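You operate a simulated robot arm through the tools that you are given. There is no shell and no other tool.

You run a simulated robot arm. Do the job below in one go: nothing can be reset, and whatever is moved stays where it is left.

## Task
Run a batch of 10 pockets from the grey desk.
Fine: set the batch dial, zero the count, mode to AUTO, then start; when the line has stopped, mode to 0.

The check looks at the end state, three seconds after you hand in, the way a careful person would. Anything else that was tipped, shoved, dropped, spilled or broken makes it a failure.

## Robot
A 6-joint arm with a fingered hand, fixed in place. Base frame: the origin is on the floor under the middle of its stand, x ahead of it, y to its left, z up. Readings come in mm, rad, newtons and seconds.
With the tool pointing down near the work surface it reaches from about 340 to 740 mm from the base axis. Its first joint turns from -2.007 to 2.007 rad. Payload 4 kg.
The tool frame sits at the grasp point between the pads (the TCP): z along the fingers, y along the line on which they close. The tips reach 26 mm beyond it. The gripper opens to 132 mm; its body begins 73 mm behind the TCP. The gripper is a hand of 4 fingers: y runs from the thumb to the fingers, the wrist lies at [0, 0, -239] in the tool frame, and closing takes about 1.5 s.
Orientation is told as [roll, pitch, yaw] about the base's x, y, z axes, in that order, counted from this pose: with the fingers straight down and closing along the base's y, the tool's x points along the base's -x, its y along +y and its z along -z.

## Interface
- The arm moves only by the tool play_rows. Its argument "motion" is a list of rows, each a list of 7 numbers: the turn, a rotation vector about the base's x, y, z in units of 4 degrees (1.0 is 4 degrees), then the shift along the base's x, y, z in units of 40 mm (1.0 is 40 mm), then the finger opening in mm, from 0 to 132. In form: [[wx, wy, wz, dx, dy, dz, grip], ...]. A call has 1 to 20 rows; each row shifts and turns the commanded pose from where the row before left it. A call with a number of a shift or a turn outside -1 to 1 is refused whole. Each row takes 0.2 s and may step no farther than 50 mm and 0.15 rad from the row before; otherwise, or with a gripper value out of range, the whole call is refused. A pose out of reach is approached as far as the arm can. The call stops where the force on the tool passes 40 N (or 10 N more than at its start, if that is more) or the arm is blocked; 0.2 s more then pass. The fingers move at their own pace (about 153 mm/s each) and stop on an object; they squeeze with about 29 N. The grip force told is the motor's: it shows also when the fingers shut on nothing. Time passes only in rows, and 0.2 s behind the last, so rows that do not move let the fingers close. It gives the time, the measured TCP pose, the force on the tool (base axes), the opening and the grip force at its end, in the units of the frame above (readings bear some noise), with the torque about the TCP (base axes, N m) and any sound that the robot's microphone picked up.
- Cameras (640 x 400 px; columns grow to the right, rows downward): "scene" is fixed at [401.3, -651.1, 1603.9]; the picture's right is [0.92, -0.39, 0.00], its down [-0.29, -0.67, -0.68] and it looks along [0.27, 0.63, -0.73] (base axes); focal length 234 px, centre (320, 200). "wrist" rides on the gripper at [68, 2, -97] in the tool frame; the picture's right is [-0.03, 1.00, 0.00], its down [-0.82, -0.02, -0.58] and it looks along [-0.58, -0.01, 0.82] (tool axes); focal length 270 px, centre (320, 200).
- snapshot(camera): a new picture of that camera. The clock stands still meanwhile.
- lift_body(by): slides the trunk up (or, below 0, down) by that many mm; the arm rides with it, the base frame stays. It gives what a move gives, with no picture.
- grasp_type(shape): the hand has 4 fingers and takes this shape, open, in about a second: jaw (thumb against the fingers, like two jaws); tri (thumb and two fingers); tip (a fingertip pinch); poke (one finger out to press); point (the index stretched); flat (the hand flat); cup (the hand cupped); fist (a fist). The gripper value then closes the fingers along that shape, each until it touches; the sizes above hold for jaw. It gives what a move gives, with no picture.
- pixel_to_xyz(camera, pixels): for up to 12 pixels [column, row] of the newest picture of that camera ("zoom" is the newest enlarged one), the place [x, y, z] in the base frame of the surface seen there, good to about 3 mm. The clock stands still meanwhile.
- inspect(camera, box): a new picture of the part [left, top, right, bottom] of that camera's present view, enlarged. The clock stands still meanwhile.
- job_done(): hands the job in; it is judged then, once.

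Open the gripper and draw the arm clear of the work before you hand the job in, unless the task says otherwise.

The tools are called after "Call:" as a command line: name --pt "numbers of a row" for each row, then --argument value for the rest, lists and objects as JSON in quotes. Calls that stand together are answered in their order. play_rows: Moves the arm, as the interface text tells. Its arguments: {"type":"object","properties":{"motion":{"type":"array","items":{"type":"array","items":{"type":"number"}}}},"required":["motion"]} The other tools are called the same way: lift_body (by) moves the trunk up or down; grasp_type (shape) gives the hand a shape; snapshot (camera) takes a picture; pixel_to_xyz (camera, pixels) gives the place of the surface under pixels of a picture; inspect (camera, box) takes an enlarged picture of a part of a camera's view; job_done () hands the job in.

At the start:

```text
time: 0.0
ee_pos: [405.8, -55.7, 1370.4]
tcp_rot: [0.001, 0.001, 0.001]
contact_force: [0.0, -0.4, 0.7]
wrist_torque: [-0.02, 0.01, -0.01]
finger_gap: 131.8
finger_force: 0.0
shape: jaw
trunk travel left (down, up): [-925.0, 65.0]
```

scene: 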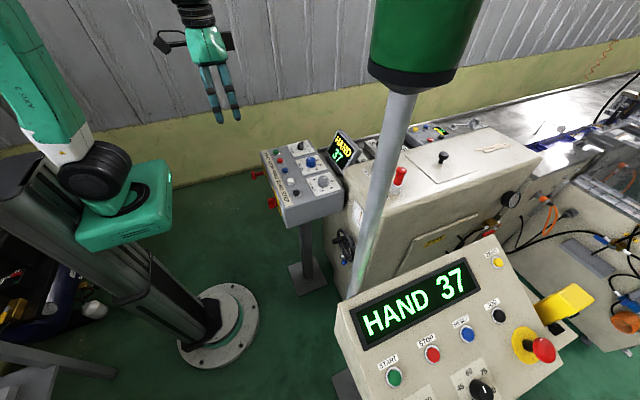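
wrist: 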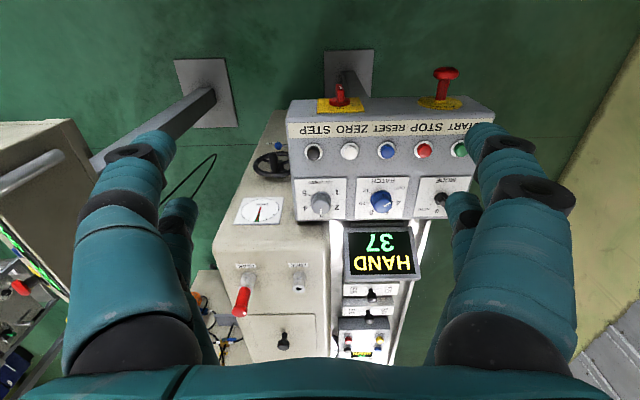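

The scene shows a grey desk near (303,185) with buttons and dials, and a beige desk in the foreground. I take enlarged views of the grey desk from both cameras.

Call:
inspect --camera "scene" --box '[240, 120, 380, 240]'

Call:
inspect --camera "wrist" --box '[270, 60, 510, 230]'

```text
3.33 times, centred on (310, 180) of scene
```

zoom: 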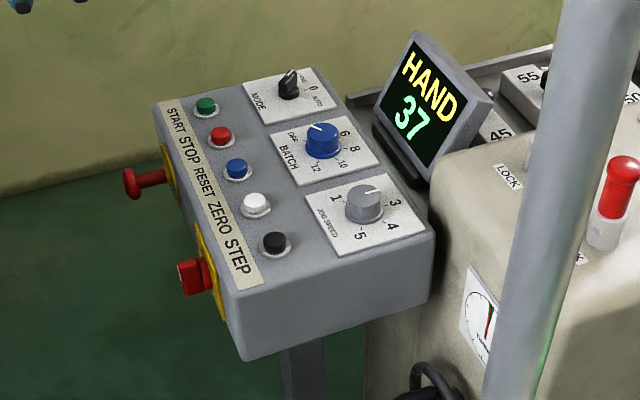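

```text
2.35 times, centred on (390, 145) of wrist
```

zoom: 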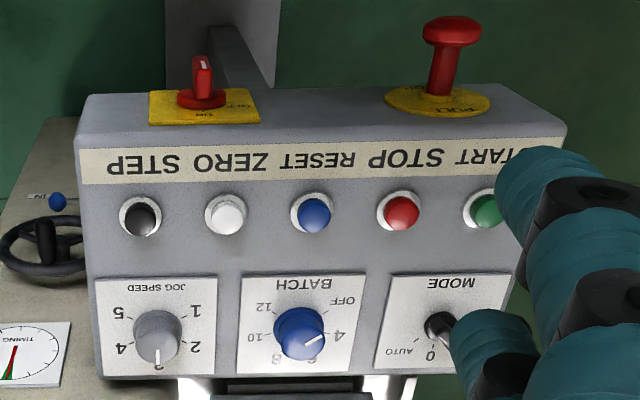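

I measure the controls in the newest enlarged wrist view: buttons at (488,208), (401,210), (313,213), (227,213), (140,215), dials at (302,330), (158,335), (440,328), and panel plate points.

Call:
pixel_to_xyz --camera "zoom" --pixels '[[487, 208], [402, 211], [315, 213], [226, 213], [141, 216], [302, 325], [158, 330], [438, 326], [270, 360], [345, 285], [100, 285], [320, 145]]'

Call:
inspect --camera "scene" --box '[262, 130, 342, 200]'

```text
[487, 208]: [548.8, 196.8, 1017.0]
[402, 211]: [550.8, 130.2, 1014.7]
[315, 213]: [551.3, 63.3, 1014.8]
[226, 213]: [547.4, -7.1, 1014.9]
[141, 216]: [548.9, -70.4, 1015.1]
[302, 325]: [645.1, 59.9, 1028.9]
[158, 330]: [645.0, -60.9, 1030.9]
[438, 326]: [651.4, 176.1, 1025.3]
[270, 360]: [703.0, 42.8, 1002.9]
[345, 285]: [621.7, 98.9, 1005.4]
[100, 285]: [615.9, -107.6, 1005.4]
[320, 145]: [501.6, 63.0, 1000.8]
```

```text
5.71 times, centred on (302, 165) of scene
```

zoom: 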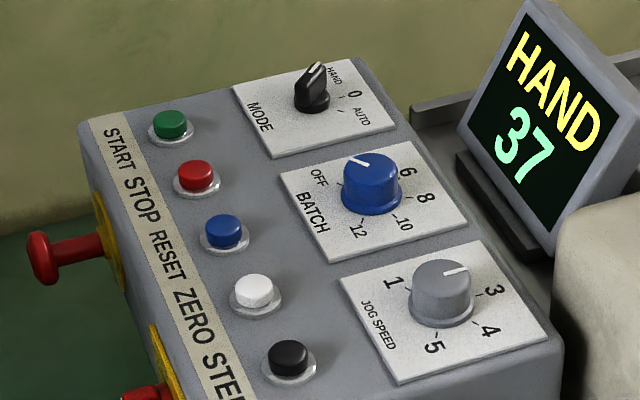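

The batch dial sits near (650,60), the mode selector near (650,177), and the button tops are at z≈1015. The panel is flat at z≈1003. I shift the hand sideways so the wrist camera is centred on the batch dial, then look closer.

Call:
play_rows --pt "0 0 0 0 0.75 0 132" --pt "0 0 0 0 0.75 0 132" --pt "0 0 0 0 0.75 0 132" --pt "0 0 0 0 0.64 0 132" --pt "0 0 0 0 0 0 132"

Call:
snapshot --camera "wrist"

Call:
inspect --camera "wrist" --box '[240, 130, 400, 230]'

```text
time: 1.2
ee_pos: [405.6, 60.8, 1370.6]
tcp_rot: [0.0, 0.001, -0.002]
contact_force: [-0.3, 0.3, -0.6]
wrist_torque: [0.02, -0.01, 0.0]
finger_gap: 131.9
finger_force: 0.1
shape: jaw
trunk travel left (down, up): [-925.0, 65.0]
```

```text
taken
```

wrist: 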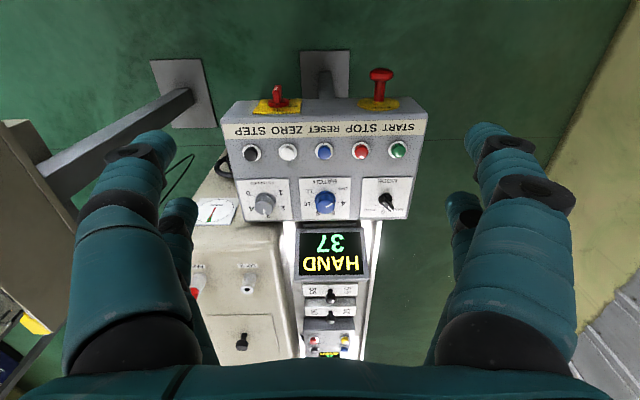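

```text
4.00 times, centred on (320, 180) of wrist
```

zoom: 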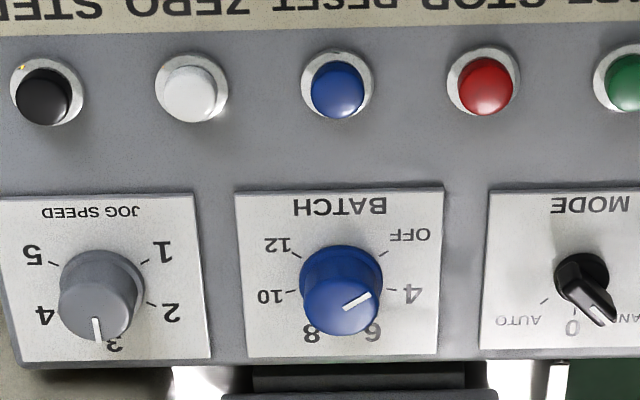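

The batch dial's white mark points to OFF (upper right in this view), and the mode selector points to HAND. I measure the tick marks and label positions to get the detent angles.

Call:
pixel_to_xyz --camera "zoom" --pixels '[[385, 253], [392, 290], [297, 256], [291, 291], [341, 250], [347, 312], [372, 291], [545, 302], [575, 309], [582, 262], [612, 322], [237, 195]]'

Call:
inspect --camera "wrist" --box '[290, 165, 420, 235]'

```text
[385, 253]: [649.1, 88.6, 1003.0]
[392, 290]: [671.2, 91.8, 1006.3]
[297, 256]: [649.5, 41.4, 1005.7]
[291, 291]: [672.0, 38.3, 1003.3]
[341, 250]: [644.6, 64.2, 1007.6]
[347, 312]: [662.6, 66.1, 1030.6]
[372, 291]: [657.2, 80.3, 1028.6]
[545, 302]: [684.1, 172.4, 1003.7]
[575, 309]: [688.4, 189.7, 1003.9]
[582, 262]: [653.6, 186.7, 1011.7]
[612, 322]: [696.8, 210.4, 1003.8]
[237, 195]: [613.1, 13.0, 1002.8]
```

```text
4.92 times, centred on (355, 200) of wrist
```

zoom: 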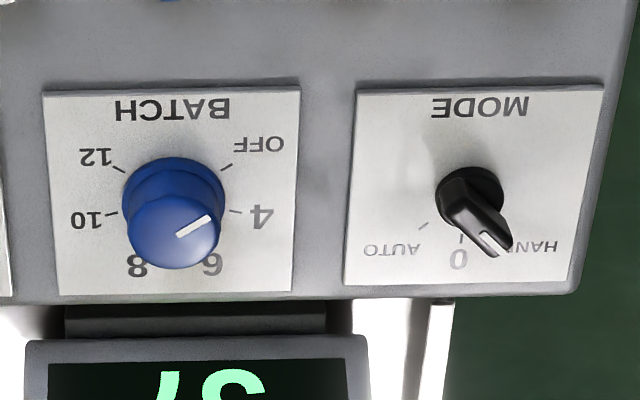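

Dial axis works out to about (662,65), with detents about 48° apart (OFF −120° … 10 +72°). Before going down I measure nearby obstacles: the display, the pole and the red front controls.

Call:
snapshot --camera "wrist"

Call:
pixel_to_xyz --camera "wrist" --pixels '[[300, 224], [368, 224], [302, 279], [366, 279], [310, 297], [332, 296], [382, 76], [277, 90], [225, 110], [427, 115], [330, 320], [240, 345]]'

Call:
snapshot --camera "scene"

Call:
pixel_to_xyz --camera "scene" --pixels '[[390, 150], [365, 250], [400, 85], [420, 30], [333, 135], [356, 150], [343, 170], [399, 175], [443, 157], [255, 175], [345, 245], [210, 60]]'

```text
taken
```

wrist: 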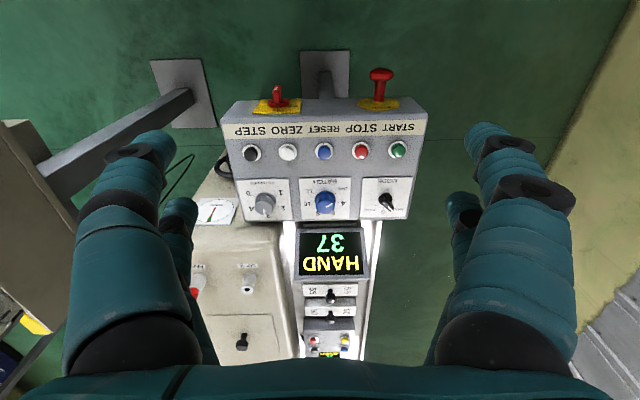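

```text
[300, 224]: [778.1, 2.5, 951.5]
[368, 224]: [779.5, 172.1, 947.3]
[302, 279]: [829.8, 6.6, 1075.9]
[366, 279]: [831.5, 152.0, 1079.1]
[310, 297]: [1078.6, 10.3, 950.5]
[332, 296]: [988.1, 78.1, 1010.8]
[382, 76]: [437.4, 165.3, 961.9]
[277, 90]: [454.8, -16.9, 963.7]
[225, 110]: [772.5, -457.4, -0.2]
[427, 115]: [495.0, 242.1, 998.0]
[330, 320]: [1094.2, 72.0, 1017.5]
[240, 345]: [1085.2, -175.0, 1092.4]
```

```text
taken
```

scene: 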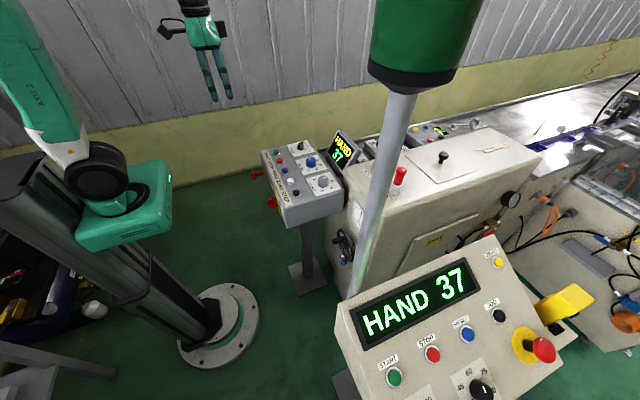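

```text
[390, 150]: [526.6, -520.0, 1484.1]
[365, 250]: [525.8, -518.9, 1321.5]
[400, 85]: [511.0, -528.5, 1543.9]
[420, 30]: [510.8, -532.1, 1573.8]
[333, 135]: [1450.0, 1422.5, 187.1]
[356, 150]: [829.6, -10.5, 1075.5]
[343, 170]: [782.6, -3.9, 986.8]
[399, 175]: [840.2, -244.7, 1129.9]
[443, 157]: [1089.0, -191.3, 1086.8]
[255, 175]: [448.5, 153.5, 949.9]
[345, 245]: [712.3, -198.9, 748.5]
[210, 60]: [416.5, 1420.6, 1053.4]
```

The display spans x≈778–832, z up to ≈1080, so the hand body (≥73 mm above the TCP) clears it. I check where the arm's own shoulder and the clutter by the column lie before lowering the trunk.

Call:
pixel_to_xyz --camera "scene" --pixels '[[90, 235], [165, 175], [125, 190], [95, 170], [60, 130], [70, 155], [150, 240], [85, 310], [20, 260], [20, 360], [215, 325], [30, 200]]'

Call:
inspect --camera "scene" --box '[0, 0, 280, 400]'

```text
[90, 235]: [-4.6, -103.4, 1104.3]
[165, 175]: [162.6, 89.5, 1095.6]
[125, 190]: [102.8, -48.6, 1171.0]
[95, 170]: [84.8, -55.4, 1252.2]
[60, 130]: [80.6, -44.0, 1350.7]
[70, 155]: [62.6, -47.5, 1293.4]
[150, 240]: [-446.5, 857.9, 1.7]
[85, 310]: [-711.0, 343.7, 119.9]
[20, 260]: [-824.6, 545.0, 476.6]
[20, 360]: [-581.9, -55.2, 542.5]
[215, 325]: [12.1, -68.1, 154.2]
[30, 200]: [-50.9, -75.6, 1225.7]
```

```text
1.00 times, centred on (140, 200) of scene (not enlarged: the box is as wide or as high as the picture)
```

zoom: 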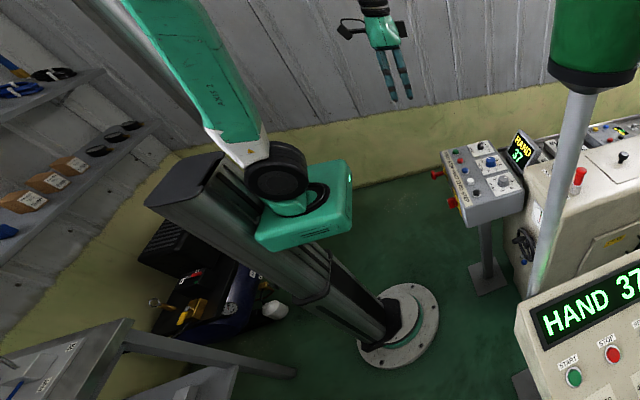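

The space around the column is clear for lowering. I move over the batch dial at height, turning the hand +48° and narrowing the opening to 70 mm.

Call:
play_rows --pt "0 0 1 0.5333 0.008 0 80" --pt "0 0 1 0.5333 0.008 0 80" --pt "0 0 1 0.5333 0.008 0 80" --pt "0 0 1 0.5333 0.008 0 80" --pt "0 0 1 0.5333 0.008 0 80" --pt "0 0 1 0.5333 0.008 0 80" --pt "0 0 1 0.5333 0.008 0 80" --pt "0 0 1 0.5333 0.008 0 80" --pt "0 0 1 0.5333 0.008 0 80" --pt "0 0 1 0.5333 0.008 0 80" --pt "0 0 1 0.5333 0.008 0 80" --pt "0 0 1 0.5333 0.008 0 80" --pt "0 0 0 0 0 0 80"

Call:
snapshot --camera "wrist"

Call:
snapshot --camera "scene"

```text
time: 4.0
ee_pos: [639.5, 61.5, 1359.2]
tcp_rot: [-0.002, -0.001, 0.837]
contact_force: [0.7, -0.1, -0.9]
wrist_torque: [0.04, 0.0, -0.01]
finger_gap: 80.5
finger_force: 0.1
shape: jaw
out of reach, approached as far as the arm can: row 11, 12
trunk travel left (down, up): [-925.0, 65.0]
```

```text
taken
```

wrist: 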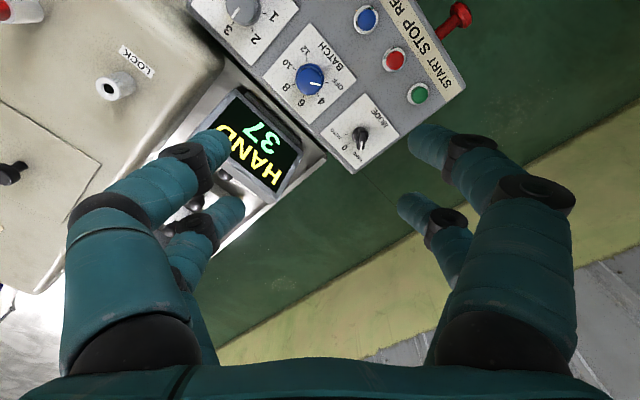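

```text
taken
```

scene: 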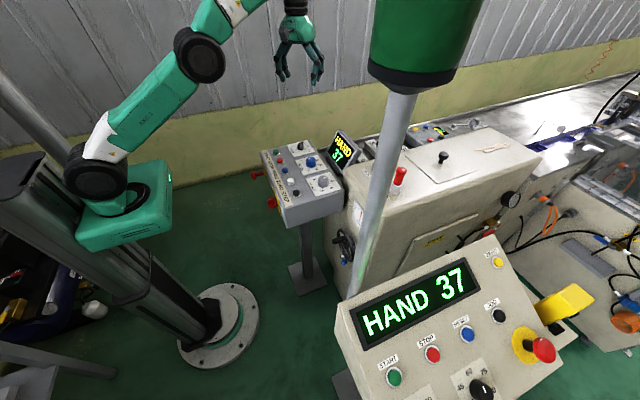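

At this height the arm hit its reach limit (x=639.5, z=1359), so I lower with the arm, which brings the wrist back into range. I go down to about z=1130 and correct x there.

Call:
play_rows --pt "0 0 0 0 0 -0.8 80" --pt "0 0 0 0 0 -0.8 80" --pt "0 0 0 0 0 -0.8 80" --pt "0 0 0 0 0 -0.8 80" --pt "0 0 0 0 0 -0.8 80" --pt "0 0 0 0 0 -0.8 80" --pt "0 0 0 0 0 -0.8 80" --pt "0 0 0 0 0 0 80"

Call:
snapshot --camera "wrist"

Call:
snapshot --camera "scene"

```text
time: 5.8
ee_pos: [640.1, 63.3, 1134.6]
tcp_rot: [0.001, -0.001, 0.836]
contact_force: [-1.1, 0.8, 0.3]
wrist_torque: [0.02, -0.02, 0.02]
finger_gap: 80.3
finger_force: 0.1
shape: jaw
trunk travel left (down, up): [-925.0, 65.0]
```

```text
taken
```

wrist: 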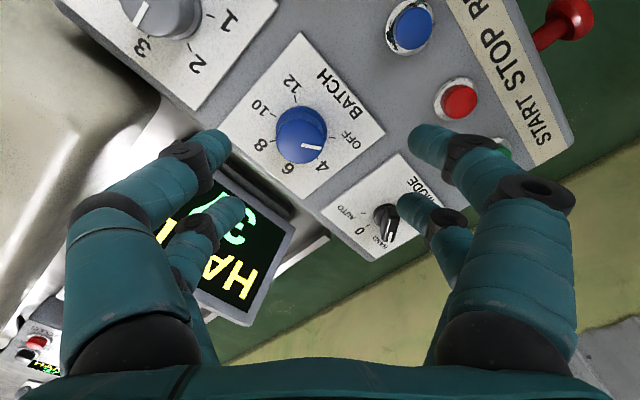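

```text
taken
```

scene: 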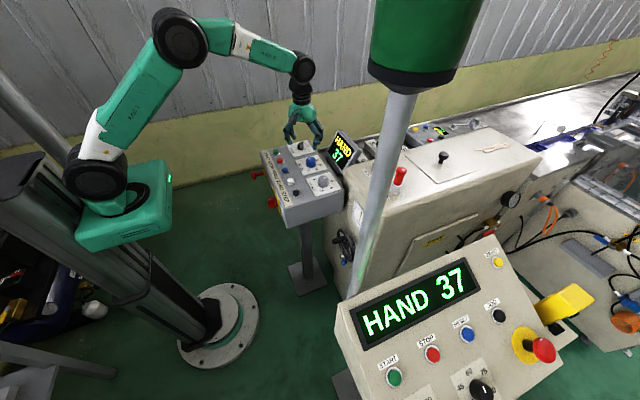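

Reached (640,63,1135) cleanly. I zoom into the batch dial around (300,135) in the wrist view to pin down the knob centre and pointer.

Call:
inspect --camera "wrist" --box '[220, 60, 400, 190]'

Call:
pixel_to_xyz --camera "wrist" --pixels '[[300, 150], [328, 135], [276, 135], [300, 125], [320, 149], [301, 162], [284, 110], [295, 104], [319, 160], [265, 125], [335, 138], [278, 160]]'

```text
3.08 times, centred on (310, 125) of wrist
```

zoom: 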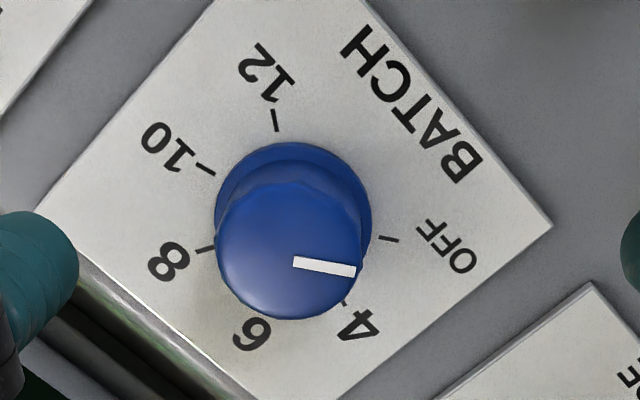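

```text
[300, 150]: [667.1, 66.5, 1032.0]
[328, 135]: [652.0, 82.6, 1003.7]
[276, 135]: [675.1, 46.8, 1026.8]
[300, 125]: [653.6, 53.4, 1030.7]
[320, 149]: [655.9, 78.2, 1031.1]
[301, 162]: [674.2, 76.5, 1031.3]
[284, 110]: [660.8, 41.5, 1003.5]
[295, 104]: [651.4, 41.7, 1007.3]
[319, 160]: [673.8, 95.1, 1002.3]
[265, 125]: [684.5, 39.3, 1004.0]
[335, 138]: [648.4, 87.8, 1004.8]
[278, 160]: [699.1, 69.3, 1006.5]
```

The pointer is parallel to the OFF tick. I measure the tick marks and knob-top rim in this zoom to fix the axis.

Call:
pixel_to_xyz --camera "zoom" --pixels '[[388, 239], [276, 122], [205, 170], [206, 249], [345, 304], [288, 250], [300, 263], [352, 270], [225, 250], [350, 250], [288, 195], [288, 305]]'

```text
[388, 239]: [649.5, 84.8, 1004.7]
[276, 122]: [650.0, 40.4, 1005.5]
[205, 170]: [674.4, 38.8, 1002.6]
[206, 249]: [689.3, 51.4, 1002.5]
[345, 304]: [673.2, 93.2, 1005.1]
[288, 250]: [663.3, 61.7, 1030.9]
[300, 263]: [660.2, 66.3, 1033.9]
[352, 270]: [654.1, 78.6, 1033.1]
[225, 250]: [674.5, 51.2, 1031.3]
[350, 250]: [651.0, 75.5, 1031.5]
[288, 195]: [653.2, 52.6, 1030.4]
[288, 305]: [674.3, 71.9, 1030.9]
```

Knob axis ≈ (663,63.5), top z≈1031, plate z≈1004. I centre over it and descend to TCP z≈1042 with the fingers at 80 mm.

Call:
play_rows --pt "0 0 0 0.57 0 0 80" --pt "0 0 0 0 0 -0.4 80" --pt "0 0 0 0 0 -0.5 80" --pt "0 0 0 0 0 -0.5 80" --pt "0 0 0 0 0 -0.5 80" --pt "0 0 0 0 0 -0.4 80" --pt "0 0 0 0 0 0 80"

Call:
snapshot --camera "wrist"

Call:
inspect --camera "scene" --box '[240, 100, 380, 220]'

```text
time: 7.4
ee_pos: [663.5, 60.6, 1041.1]
tcp_rot: [0.001, -0.001, 0.838]
contact_force: [0.1, -0.4, 0.5]
wrist_torque: [0.02, -0.01, 0.01]
finger_gap: 80.3
finger_force: 0.1
shape: jaw
trunk travel left (down, up): [-925.0, 65.0]
```

```text
taken
```

wrist: 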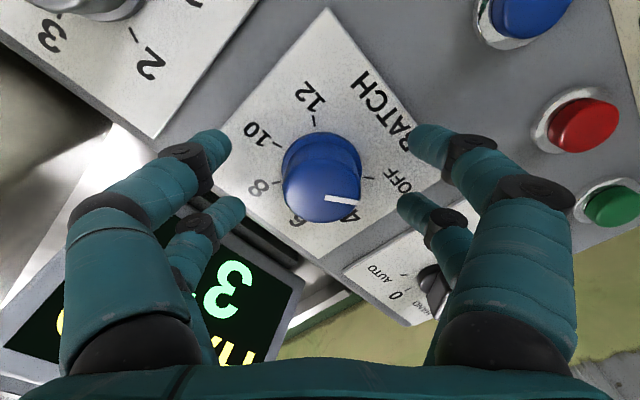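

```text
3.33 times, centred on (310, 160) of scene
```

zoom: 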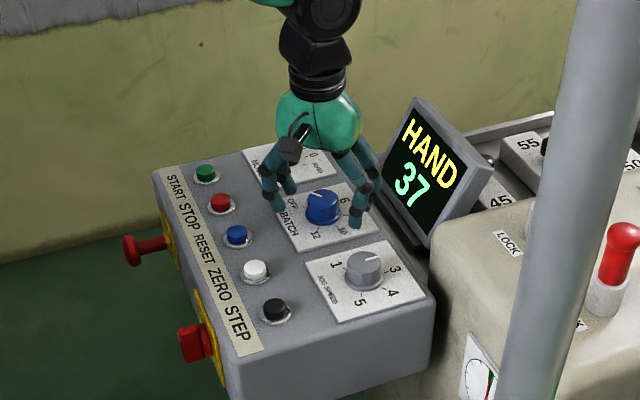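

The knob at (322,187) sits between the two finger pairs, with nothing touched. I nudge to y≈63.5, z≈1038 and close on the knob.

Call:
play_rows --pt "0 0 0 0 0.07 -0.08 80" --pt "0 0 0 0 0 0 60" --pt "0 0 0 0 0 0 40" --pt "0 0 0 0 0 0 25" --pt "0 0 0 0 0 0 20" --pt "0 0 0 0 0 0 20" --pt "0 0 0 0 0 0 20"

Call:
snapshot --camera "wrist"

```text
time: 9.0
ee_pos: [662.3, 64.5, 1038.2]
tcp_rot: [0.0, 0.0, 0.838]
contact_force: [1.9, -0.7, 0.0]
wrist_torque: [-0.03, -0.01, 0.02]
finger_gap: 20.7
finger_force: 0.0
shape: jaw
trunk travel left (down, up): [-925.0, 65.0]
```

```text
taken
```

wrist: 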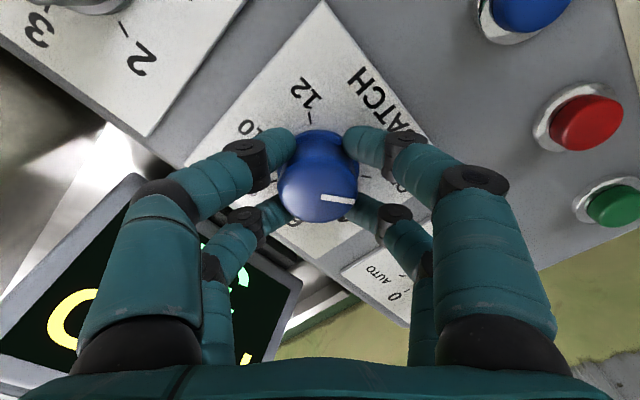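

The gap reads 20.7 mm with no grip force: each finger pair is straddling the round knob. I close further until the fingers really press.

Call:
play_rows --pt "0 0 0 0 0 0 12" --pt "0 0 0 0 0 0 6" --pt "0 0 0 0 0 0 0" --pt "0 0 0 0 0 0 0" --pt "0 0 0 0 0 0 0"

Call:
snapshot --camera "wrist"

```text
time: 10.2
ee_pos: [661.6, 64.1, 1037.8]
tcp_rot: [-0.001, 0.0, 0.837]
contact_force: [-5.8, 4.7, -3.1]
wrist_torque: [0.04, 0.24, 0.04]
finger_gap: 7.0
finger_force: 28.6
shape: jaw
trunk travel left (down, up): [-925.0, 65.0]
```

```text
taken
```

wrist: 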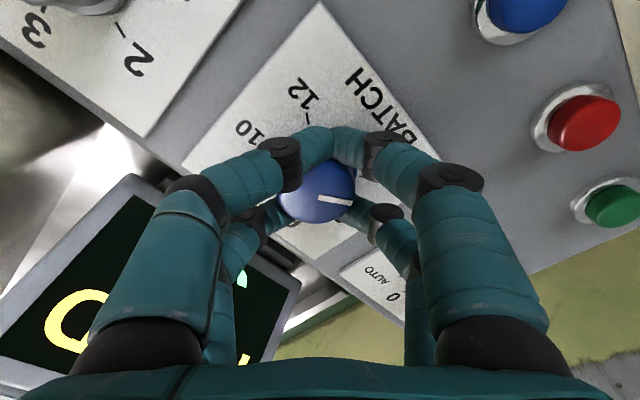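

The front pair has slid ahead of the knob rather than gripping its diameter (gap 7 mm, 28.6 N), which is a poor grip. I open, lift clear, and try the "tri" hand shape to see its geometry.

Call:
play_rows --pt "0 0 0 0 0 0 20" --pt "0 0 0 0 0 0 50" --pt "0 0 0 0 0 0 80" --pt "0 0 0 0 0 0 80" --pt "0 0 0 0 0 0.6 80" --pt "0 0 0 0 0 0.8 80" --pt "0 0 0 0 0 0.8 80" --pt "0 0 0 0 0 0.8 80" --pt "0 0 0 0 0 0 80"

Call:
grasp_type --shape "tri"

Call:
snapshot --camera "wrist"

Call:
inspect --camera "scene" --box '[240, 80, 380, 200]'

```text
time: 12.2
ee_pos: [662.0, 64.7, 1158.6]
tcp_rot: [0.0, 0.0, 0.84]
contact_force: [0.2, 0.6, 0.5]
wrist_torque: [-0.01, 0.0, -0.01]
finger_gap: 79.7
finger_force: 0.1
shape: jaw
trunk travel left (down, up): [-925.0, 65.0]
```

```text
time: 13.1
ee_pos: [662.2, 63.5, 1158.2]
tcp_rot: [0.001, 0.0, 0.838]
contact_force: [0.0, 0.8, 0.2]
wrist_torque: [0.0, 0.01, -0.01]
finger_gap: 131.6
finger_force: 0.2
shape: tri
trunk travel left (down, up): [-925.0, 65.0]
```

```text
taken
```

wrist: 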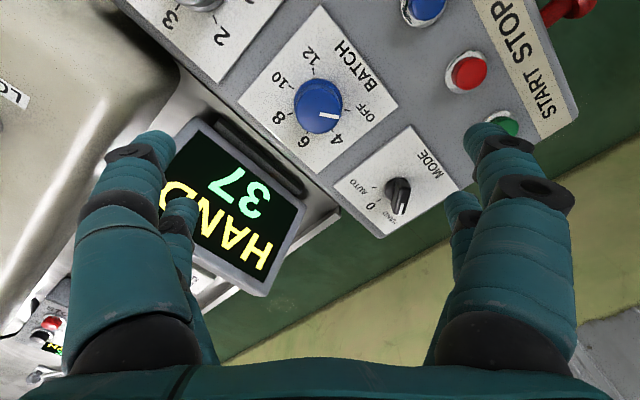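

```text
3.33 times, centred on (310, 140) of scene
```

zoom: 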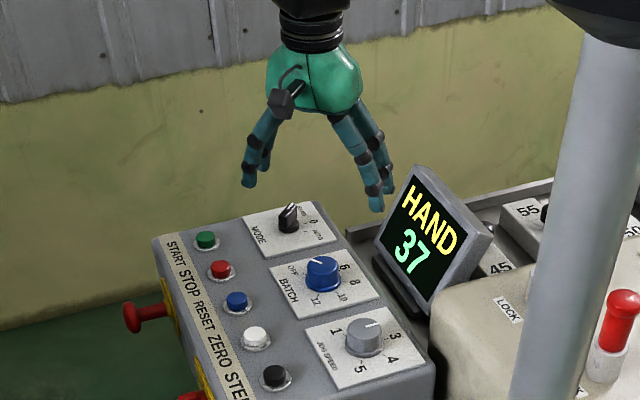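

Knob pointer is still at OFF. I close the tri shape to about 40 mm in the air to see where its fingertips meet.

Call:
play_rows --pt "0 0 0 0 0 0 90" --pt "0 0 0 0 0 0 60" --pt "0 0 0 0 0 0 40" --pt "0 0 0 0 0 0 40" --pt "0 0 0 0 0 0 40"

Call:
snapshot --camera "wrist"

Call:
inspect --camera "scene" --box '[240, 80, 380, 200]'

```text
time: 14.3
ee_pos: [662.3, 63.2, 1158.6]
tcp_rot: [0.0, 0.002, 0.836]
contact_force: [0.9, 0.2, 0.7]
wrist_torque: [-0.01, 0.02, -0.03]
finger_gap: 40.1
finger_force: 0.1
shape: tri
trunk travel left (down, up): [-925.0, 65.0]
```

```text
taken
```

wrist: 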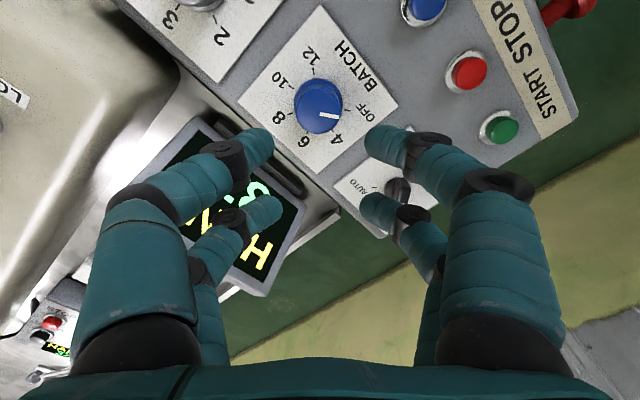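

```text
3.33 times, centred on (310, 140) of scene
```

zoom: 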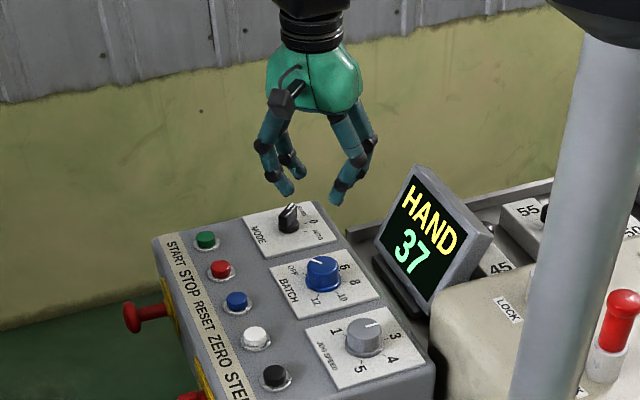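

Tri looks the same as jaw here (two fingers each side). I check the "tip" pinch shape and its closing.

Call:
grasp_type --shape "tip"

Call:
play_rows --pt "0 0 0 0 0 0 90" --pt "0 0 0 0 0 0 60" --pt "0 0 0 0 0 0 40" --pt "0 0 0 0 0 0 40" --pt "0 0 0 0 0 0 40"

Call:
snapshot --camera "wrist"

Call:
inspect --camera "scene" --box '[240, 80, 380, 200]'

```text
time: 15.2
ee_pos: [662.1, 64.6, 1157.9]
tcp_rot: [0.0, -0.003, 0.838]
contact_force: [1.4, 0.0, -0.8]
wrist_torque: [-0.02, 0.03, -0.02]
finger_gap: 131.9
finger_force: 0.1
shape: tip
trunk travel left (down, up): [-925.0, 65.0]
```

```text
time: 16.4
ee_pos: [661.8, 64.4, 1158.3]
tcp_rot: [0.0, 0.0, 0.836]
contact_force: [0.5, 0.3, 0.6]
wrist_torque: [-0.01, 0.05, 0.01]
finger_gap: 40.4
finger_force: 0.0
shape: tip
trunk travel left (down, up): [-925.0, 65.0]
```

```text
taken
```

wrist: 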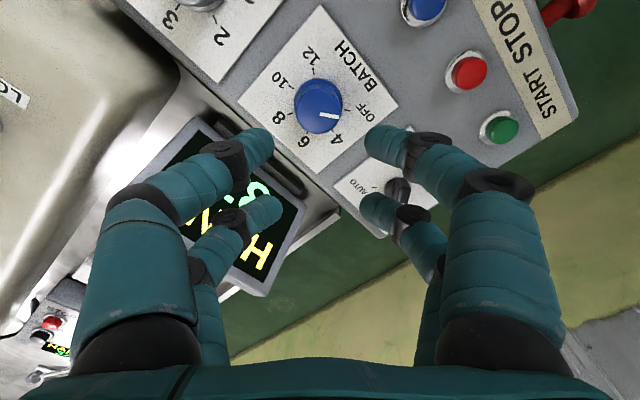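

```text
3.33 times, centred on (310, 140) of scene
```

zoom: 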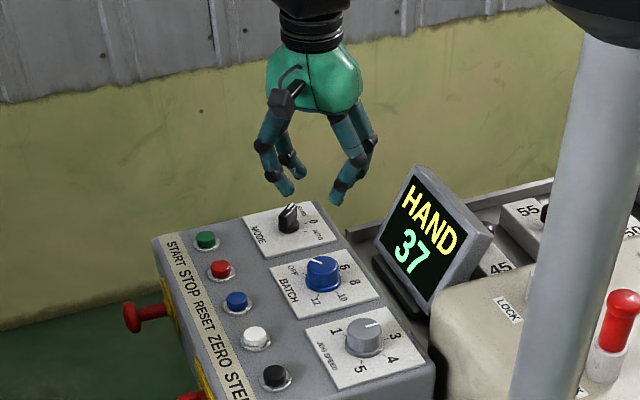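

All three shapes are the same 2+2 finger layout, with the pairs about 36 mm apart along tool x, so a well-centred four-point cage is the best grip for this ~33 mm knob. I return to jaw, shift about 3 mm toward the rear pair, descend and close gently.

Call:
grasp_type --shape "jaw"

Call:
play_rows --pt "0 0 0 0.025 0.07 0 70" --pt "0 0 0 0 0 -0.6 70" --pt "0 0 0 0 0 -0.6 70" --pt "0 0 0 0 0 -0.6 70" --pt "0 0 0 0 0 -0.6 70" --pt "0 0 0 0 0 -0.58 70" --pt "0 0 0 0 0 0 70" --pt "0 0 0 0 0 0 50" --pt "0 0 0 0 0 0 30" --pt "0 0 0 0 0 0 22" --pt "0 0 0 0 0 0 18" --pt "0 0 0 0 0 0 18"

Call:
snapshot --camera "wrist"

Call:
inspect --camera "wrist" --box '[220, 90, 420, 240]'

```text
time: 17.3
ee_pos: [661.9, 63.9, 1157.4]
tcp_rot: [0.0, -0.002, 0.838]
contact_force: [-0.1, 0.9, 0.3]
wrist_torque: [-0.03, 0.0, 0.03]
finger_gap: 131.8
finger_force: 0.0
shape: jaw
trunk travel left (down, up): [-925.0, 65.0]
```

```text
time: 19.9
ee_pos: [662.8, 67.8, 1039.2]
tcp_rot: [0.0, -0.001, 0.839]
contact_force: [0.6, 0.8, -2.6]
wrist_torque: [0.14, 0.06, 0.01]
finger_gap: 14.3
finger_force: 28.7
shape: jaw
trunk travel left (down, up): [-925.0, 65.0]
```

```text
taken
```

wrist: 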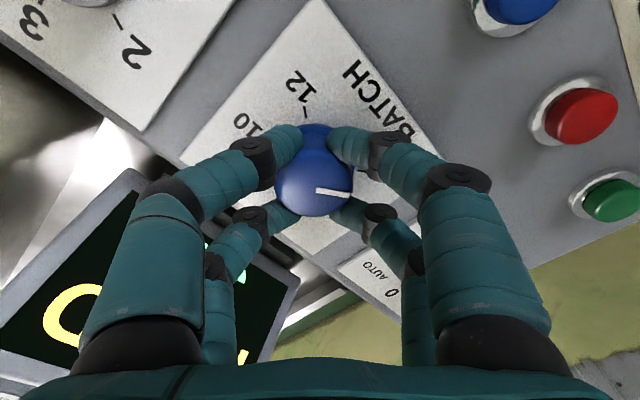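

```text
2.67 times, centred on (320, 165) of wrist
```

zoom: 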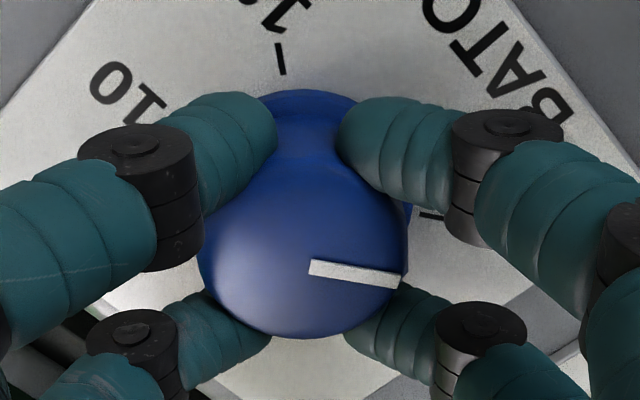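

Now all four fingers cage the knob evenly (gap 14.3, 28.7 N, small side force). I turn it clockwise (negative z) by 48° and check the pointer.

Call:
play_rows --pt "0 0 0 0 0 0 8" --pt "0 0 -1 0 0 0 8" --pt "0 0 -1 0 0 0 8" --pt "0 0 -1 0 0 0 8" --pt "0 0 -1 0 0 0 8" --pt "0 0 -1 0 0 0 8" --pt "0 0 -1 0 0 0 8" --pt "0 0 -1 0 0 0 8" --pt "0 0 -1 0 0 0 8" --pt "0 0 -1 0 0 0 8" --pt "0 0 -1 0 0 0 8" --pt "0 0 -1 0 0 0 8" --pt "0 0 -1 0 0 0 8" --pt "0 0 0 0 0 0 8"

Call:
inspect --camera "wrist" --box '[220, 90, 420, 240]'

```text
time: 22.9
ee_pos: [665.0, 68.0, 1040.0]
tcp_rot: [0.001, -0.004, -0.002]
contact_force: [15.8, 5.9, 13.8]
wrist_torque: [0.36, -0.52, 0.02]
finger_gap: 13.0
finger_force: 29.5
shape: jaw
trunk travel left (down, up): [-925.0, 65.0]
```

```text
2.67 times, centred on (320, 165) of wrist
```

zoom: 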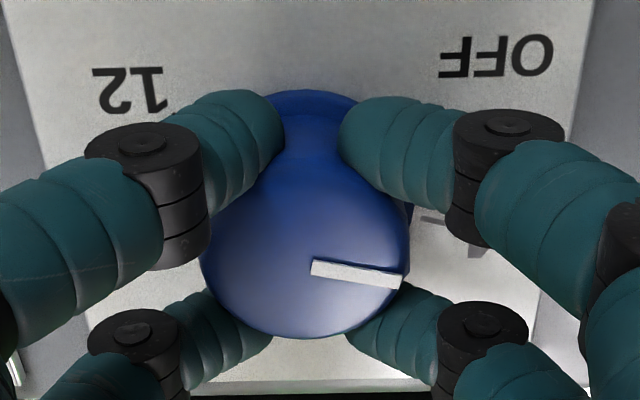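

The knob turned with the hand and now points at 4. There is a 16 N side push in +x, so I ease the hand 2 mm in +x, then continue another 48° clockwise.

Call:
play_rows --pt "0 0 0 0.05 0.02 0 8" --pt "0 0 0 0 0 0 8"

```text
time: 23.5
ee_pos: [664.7, 69.0, 1039.9]
tcp_rot: [0.001, -0.001, -0.001]
contact_force: [11.7, 2.6, 14.7]
wrist_torque: [0.21, -0.44, -0.01]
finger_gap: 12.9
finger_force: 28.9
shape: jaw
trunk travel left (down, up): [-925.0, 65.0]
```

Side force dropped to 12 N. I continue turning clockwise in a smaller batch and watch the force.

Call:
play_rows --pt "0 0 -1 0.02 0 0 8" --pt "0 0 -1 0.02 0 0 8" --pt "0 0 -1 0.02 0 0 8" --pt "0 0 -1 0 0 0 8" --pt "0 0 -1 0 0 0 8" --pt "0 0 -1 0 0 0 8" --pt "0 0 0 0 0 0 8"

Call:
inspect --camera "wrist" --box '[220, 90, 420, 240]'

```text
time: 25.1
ee_pos: [665.6, 67.5, 1040.4]
tcp_rot: [0.0, 0.0, -0.419]
contact_force: [-0.6, -0.2, 10.1]
wrist_torque: [0.11, -0.15, 0.01]
finger_gap: 12.7
finger_force: 29.6
shape: jaw
trunk travel left (down, up): [-925.0, 65.0]
```

```text
2.67 times, centred on (320, 165) of wrist
```

zoom: 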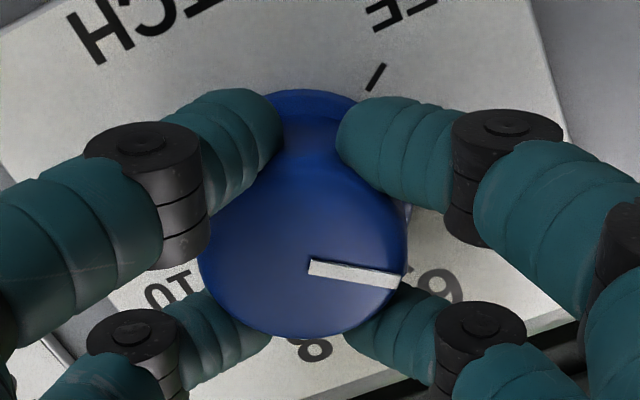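

Side force is now near zero and the mark is between 4 and 6. I continue another 48° (12 rows) with the same grip.

Call:
play_rows --pt "0 0 -1 0 0 0 8" --pt "0 0 -1 0 0 0 8" --pt "0 0 -1 0 0 0 8" --pt "0 0 -1 0 0 0 8" --pt "0 0 -1 0 0 0 8" --pt "0 0 -1 0 0 0 8" --pt "0 0 -1 0 0 0 8" --pt "0 0 -1 0 0 0 8" --pt "0 0 -1 0 0 0 8" --pt "0 0 -1 0 0 0 8" --pt "0 0 -1 0 0 0 8" --pt "0 0 -1 0 0 0 8" --pt "0 0 0 0 0 0 8"

Call:
inspect --camera "wrist" --box '[220, 90, 420, 240]'

Call:
inspect --camera "scene" --box '[240, 80, 380, 200]'

```text
time: 27.9
ee_pos: [668.3, 66.2, 1040.3]
tcp_rot: [0.0, 0.0, -1.259]
contact_force: [6.1, -15.3, 5.0]
wrist_torque: [-0.47, -0.36, 0.05]
finger_gap: 12.6
finger_force: 29.1
shape: jaw
trunk travel left (down, up): [-925.0, 65.0]
```

```text
2.67 times, centred on (320, 165) of wrist
```

zoom: 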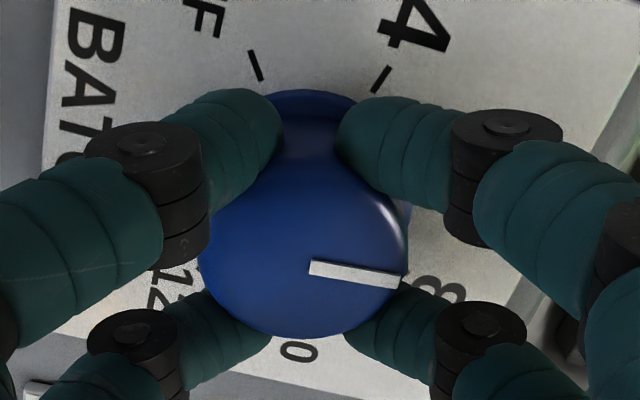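

```text
3.33 times, centred on (310, 140) of scene
```

zoom: 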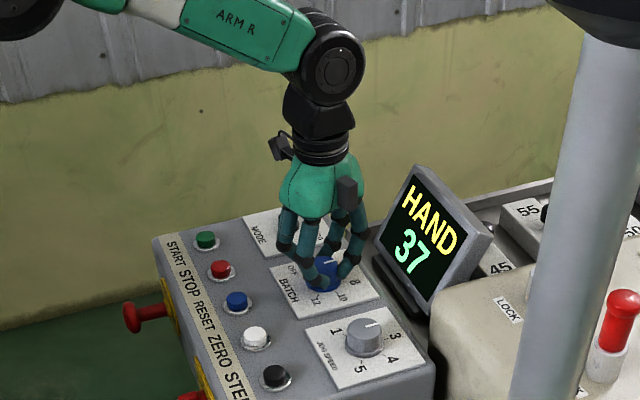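

Turned 120° so far, mark between 6 and 8; side force is −15 N in y, so I ease slightly toward −y and continue 9 rows clockwise.

Call:
play_rows --pt "0 0 0 0.02 -0.05 0 8" --pt "0 0 -1 0 -0.02 0 8" --pt "0 0 -1 0 -0.02 0 8" --pt "0 0 -1 0 0 0 8" --pt "0 0 -1 0 0 0 8" --pt "0 0 -1 0 0 0 8" --pt "0 0 -1 0 0 0 8" --pt "0 0 -1 0 0 0 8" --pt "0 0 -1 0 0 0 8" --pt "0 0 -1 0 0 0 8" --pt "0 0 0 0 0 0 8"

Call:
inspect --camera "wrist" --box '[220, 90, 420, 240]'

```text
time: 30.3
ee_pos: [669.1, 63.8, 1039.5]
tcp_rot: [0.001, 0.0, -1.887]
contact_force: [-1.9, -3.2, 4.6]
wrist_torque: [-0.23, -0.1, 0.02]
finger_gap: 12.7
finger_force: 29.0
shape: jaw
trunk travel left (down, up): [-925.0, 65.0]
```

```text
2.67 times, centred on (320, 165) of wrist
```

zoom: 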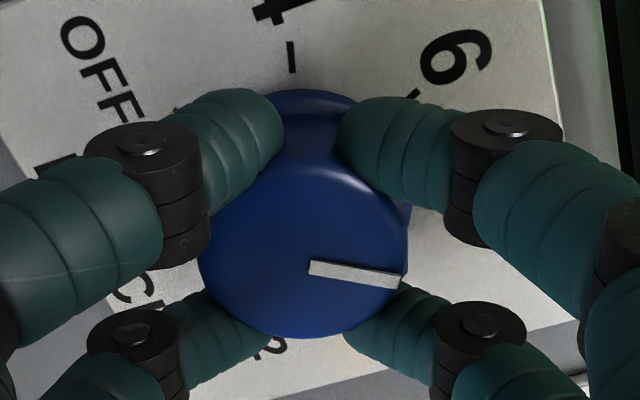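

Yaw is −108° with 156° turned and low force. Nine more rows bring it to 192°, the 10 position.

Call:
play_rows --pt "0 0 -1 0 0 0 8" --pt "0 0 -1 0 0 0 8" --pt "0 0 -1 0 0 0 8" --pt "0 0 -1 0 0 0 8" --pt "0 0 -1 0 0 0 8" --pt "0 0 -1 0 0 0 8" --pt "0 0 -1 0 0 0 8" --pt "0 0 -1 0 0 0 8" --pt "0 0 -1 0 0 0 8" --pt "0 0 0 0 0 0 8"

Call:
snapshot --camera "wrist"

Call:
inspect --camera "scene" --box '[240, 80, 380, 200]'

```text
time: 32.5
ee_pos: [665.9, 61.1, 1040.4]
tcp_rot: [0.0, 0.0, -2.514]
contact_force: [-7.7, -11.8, 7.2]
wrist_torque: [-0.53, 0.16, -0.01]
finger_gap: 12.5
finger_force: 29.2
shape: jaw
trunk travel left (down, up): [-925.0, 65.0]
```

```text
taken
```

wrist: 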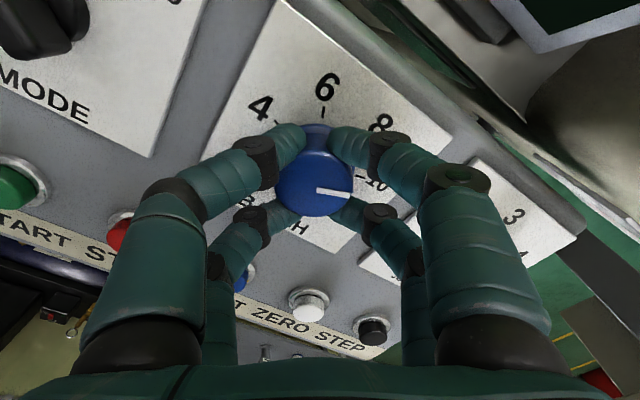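

```text
3.33 times, centred on (310, 140) of scene
```

zoom: 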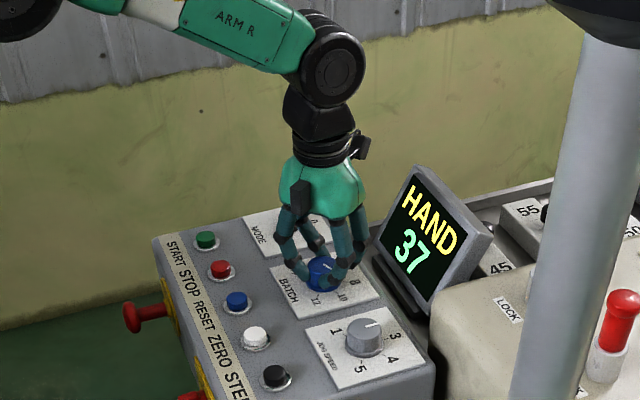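

The white mark now points at the 10 tick (375,182). I open, lift straight up, and verify the dial.

Call:
play_rows --pt "0 0 0 0 0 0 20" --pt "0 0 0 0 0 0 45" --pt "0 0 0 0 0 0 70" --pt "0 0 0 0 0 0 70" --pt "0 0 0 0 0 0.5 70" --pt "0 0 0 0 0 0.8 70" --pt "0 0 0 0 0 0.8 70" --pt "0 0 0 0 0 0.8 70" --pt "0 0 0 0 0 0 70"

Call:
snapshot --camera "wrist"

Call:
inspect --camera "wrist" --box '[220, 40, 420, 190]'

Call:
inspect --camera "scene" --box '[262, 130, 342, 200]'

```text
time: 34.5
ee_pos: [669.7, 63.6, 1156.3]
tcp_rot: [0.0, 0.003, -2.513]
contact_force: [0.2, -0.3, -0.4]
wrist_torque: [-0.04, 0.05, 0.01]
finger_gap: 69.4
finger_force: 0.1
shape: jaw
trunk travel left (down, up): [-925.0, 65.0]
```

```text
taken
```

wrist: 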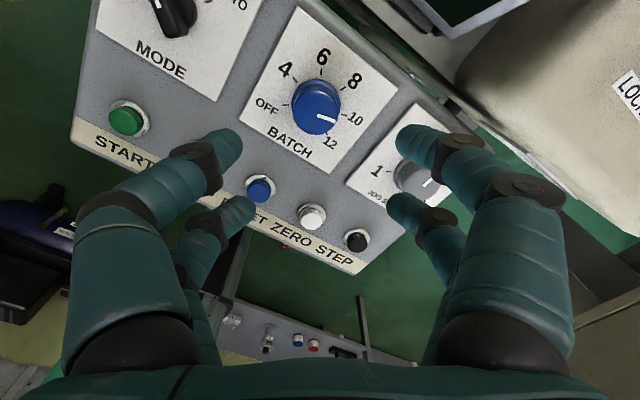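

```text
2.67 times, centred on (320, 115) of wrist
```

zoom: 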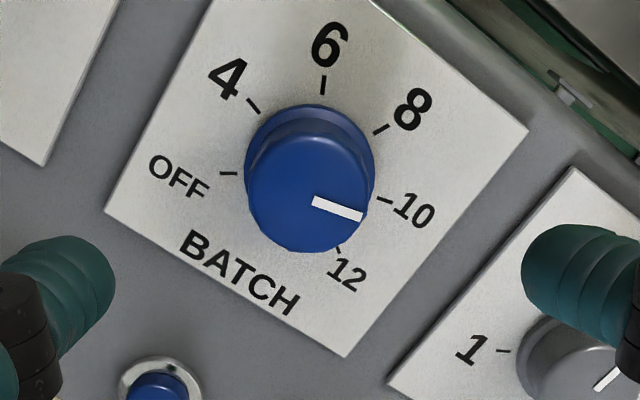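

```text
5.71 times, centred on (302, 165) of scene
```

zoom: 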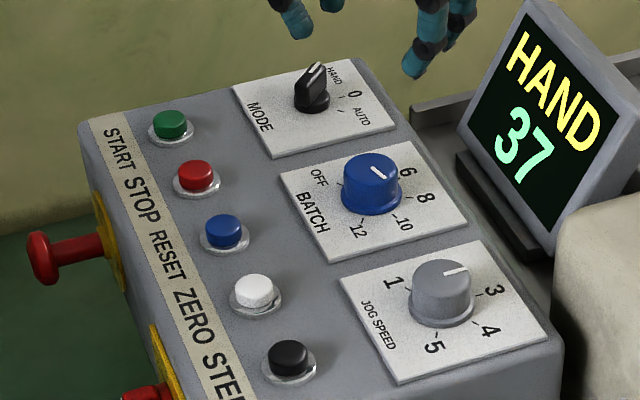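

The mark reads 10 in both views. I take a tight zoom to measure the pointer angle against the ticks precisely.

Call:
inspect --camera "wrist" --box '[265, 70, 375, 150]'

Call:
pixel_to_xyz --camera "zoom" --pixels '[[320, 200], [400, 240], [100, 180], [330, 240]]'

```text
5.00 times, centred on (320, 110) of wrist
```

zoom: 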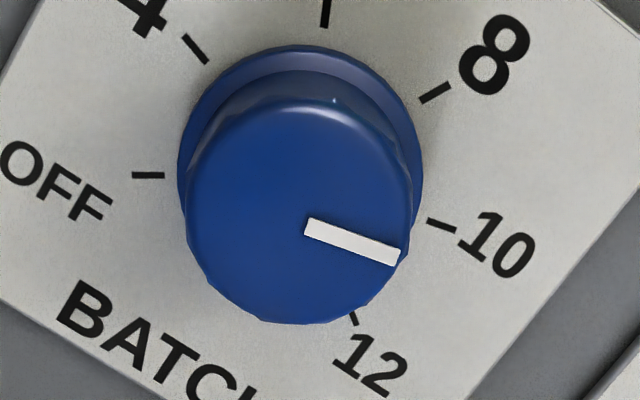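

```text
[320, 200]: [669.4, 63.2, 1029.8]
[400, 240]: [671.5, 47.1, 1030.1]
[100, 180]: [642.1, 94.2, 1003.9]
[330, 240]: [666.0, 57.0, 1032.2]
```

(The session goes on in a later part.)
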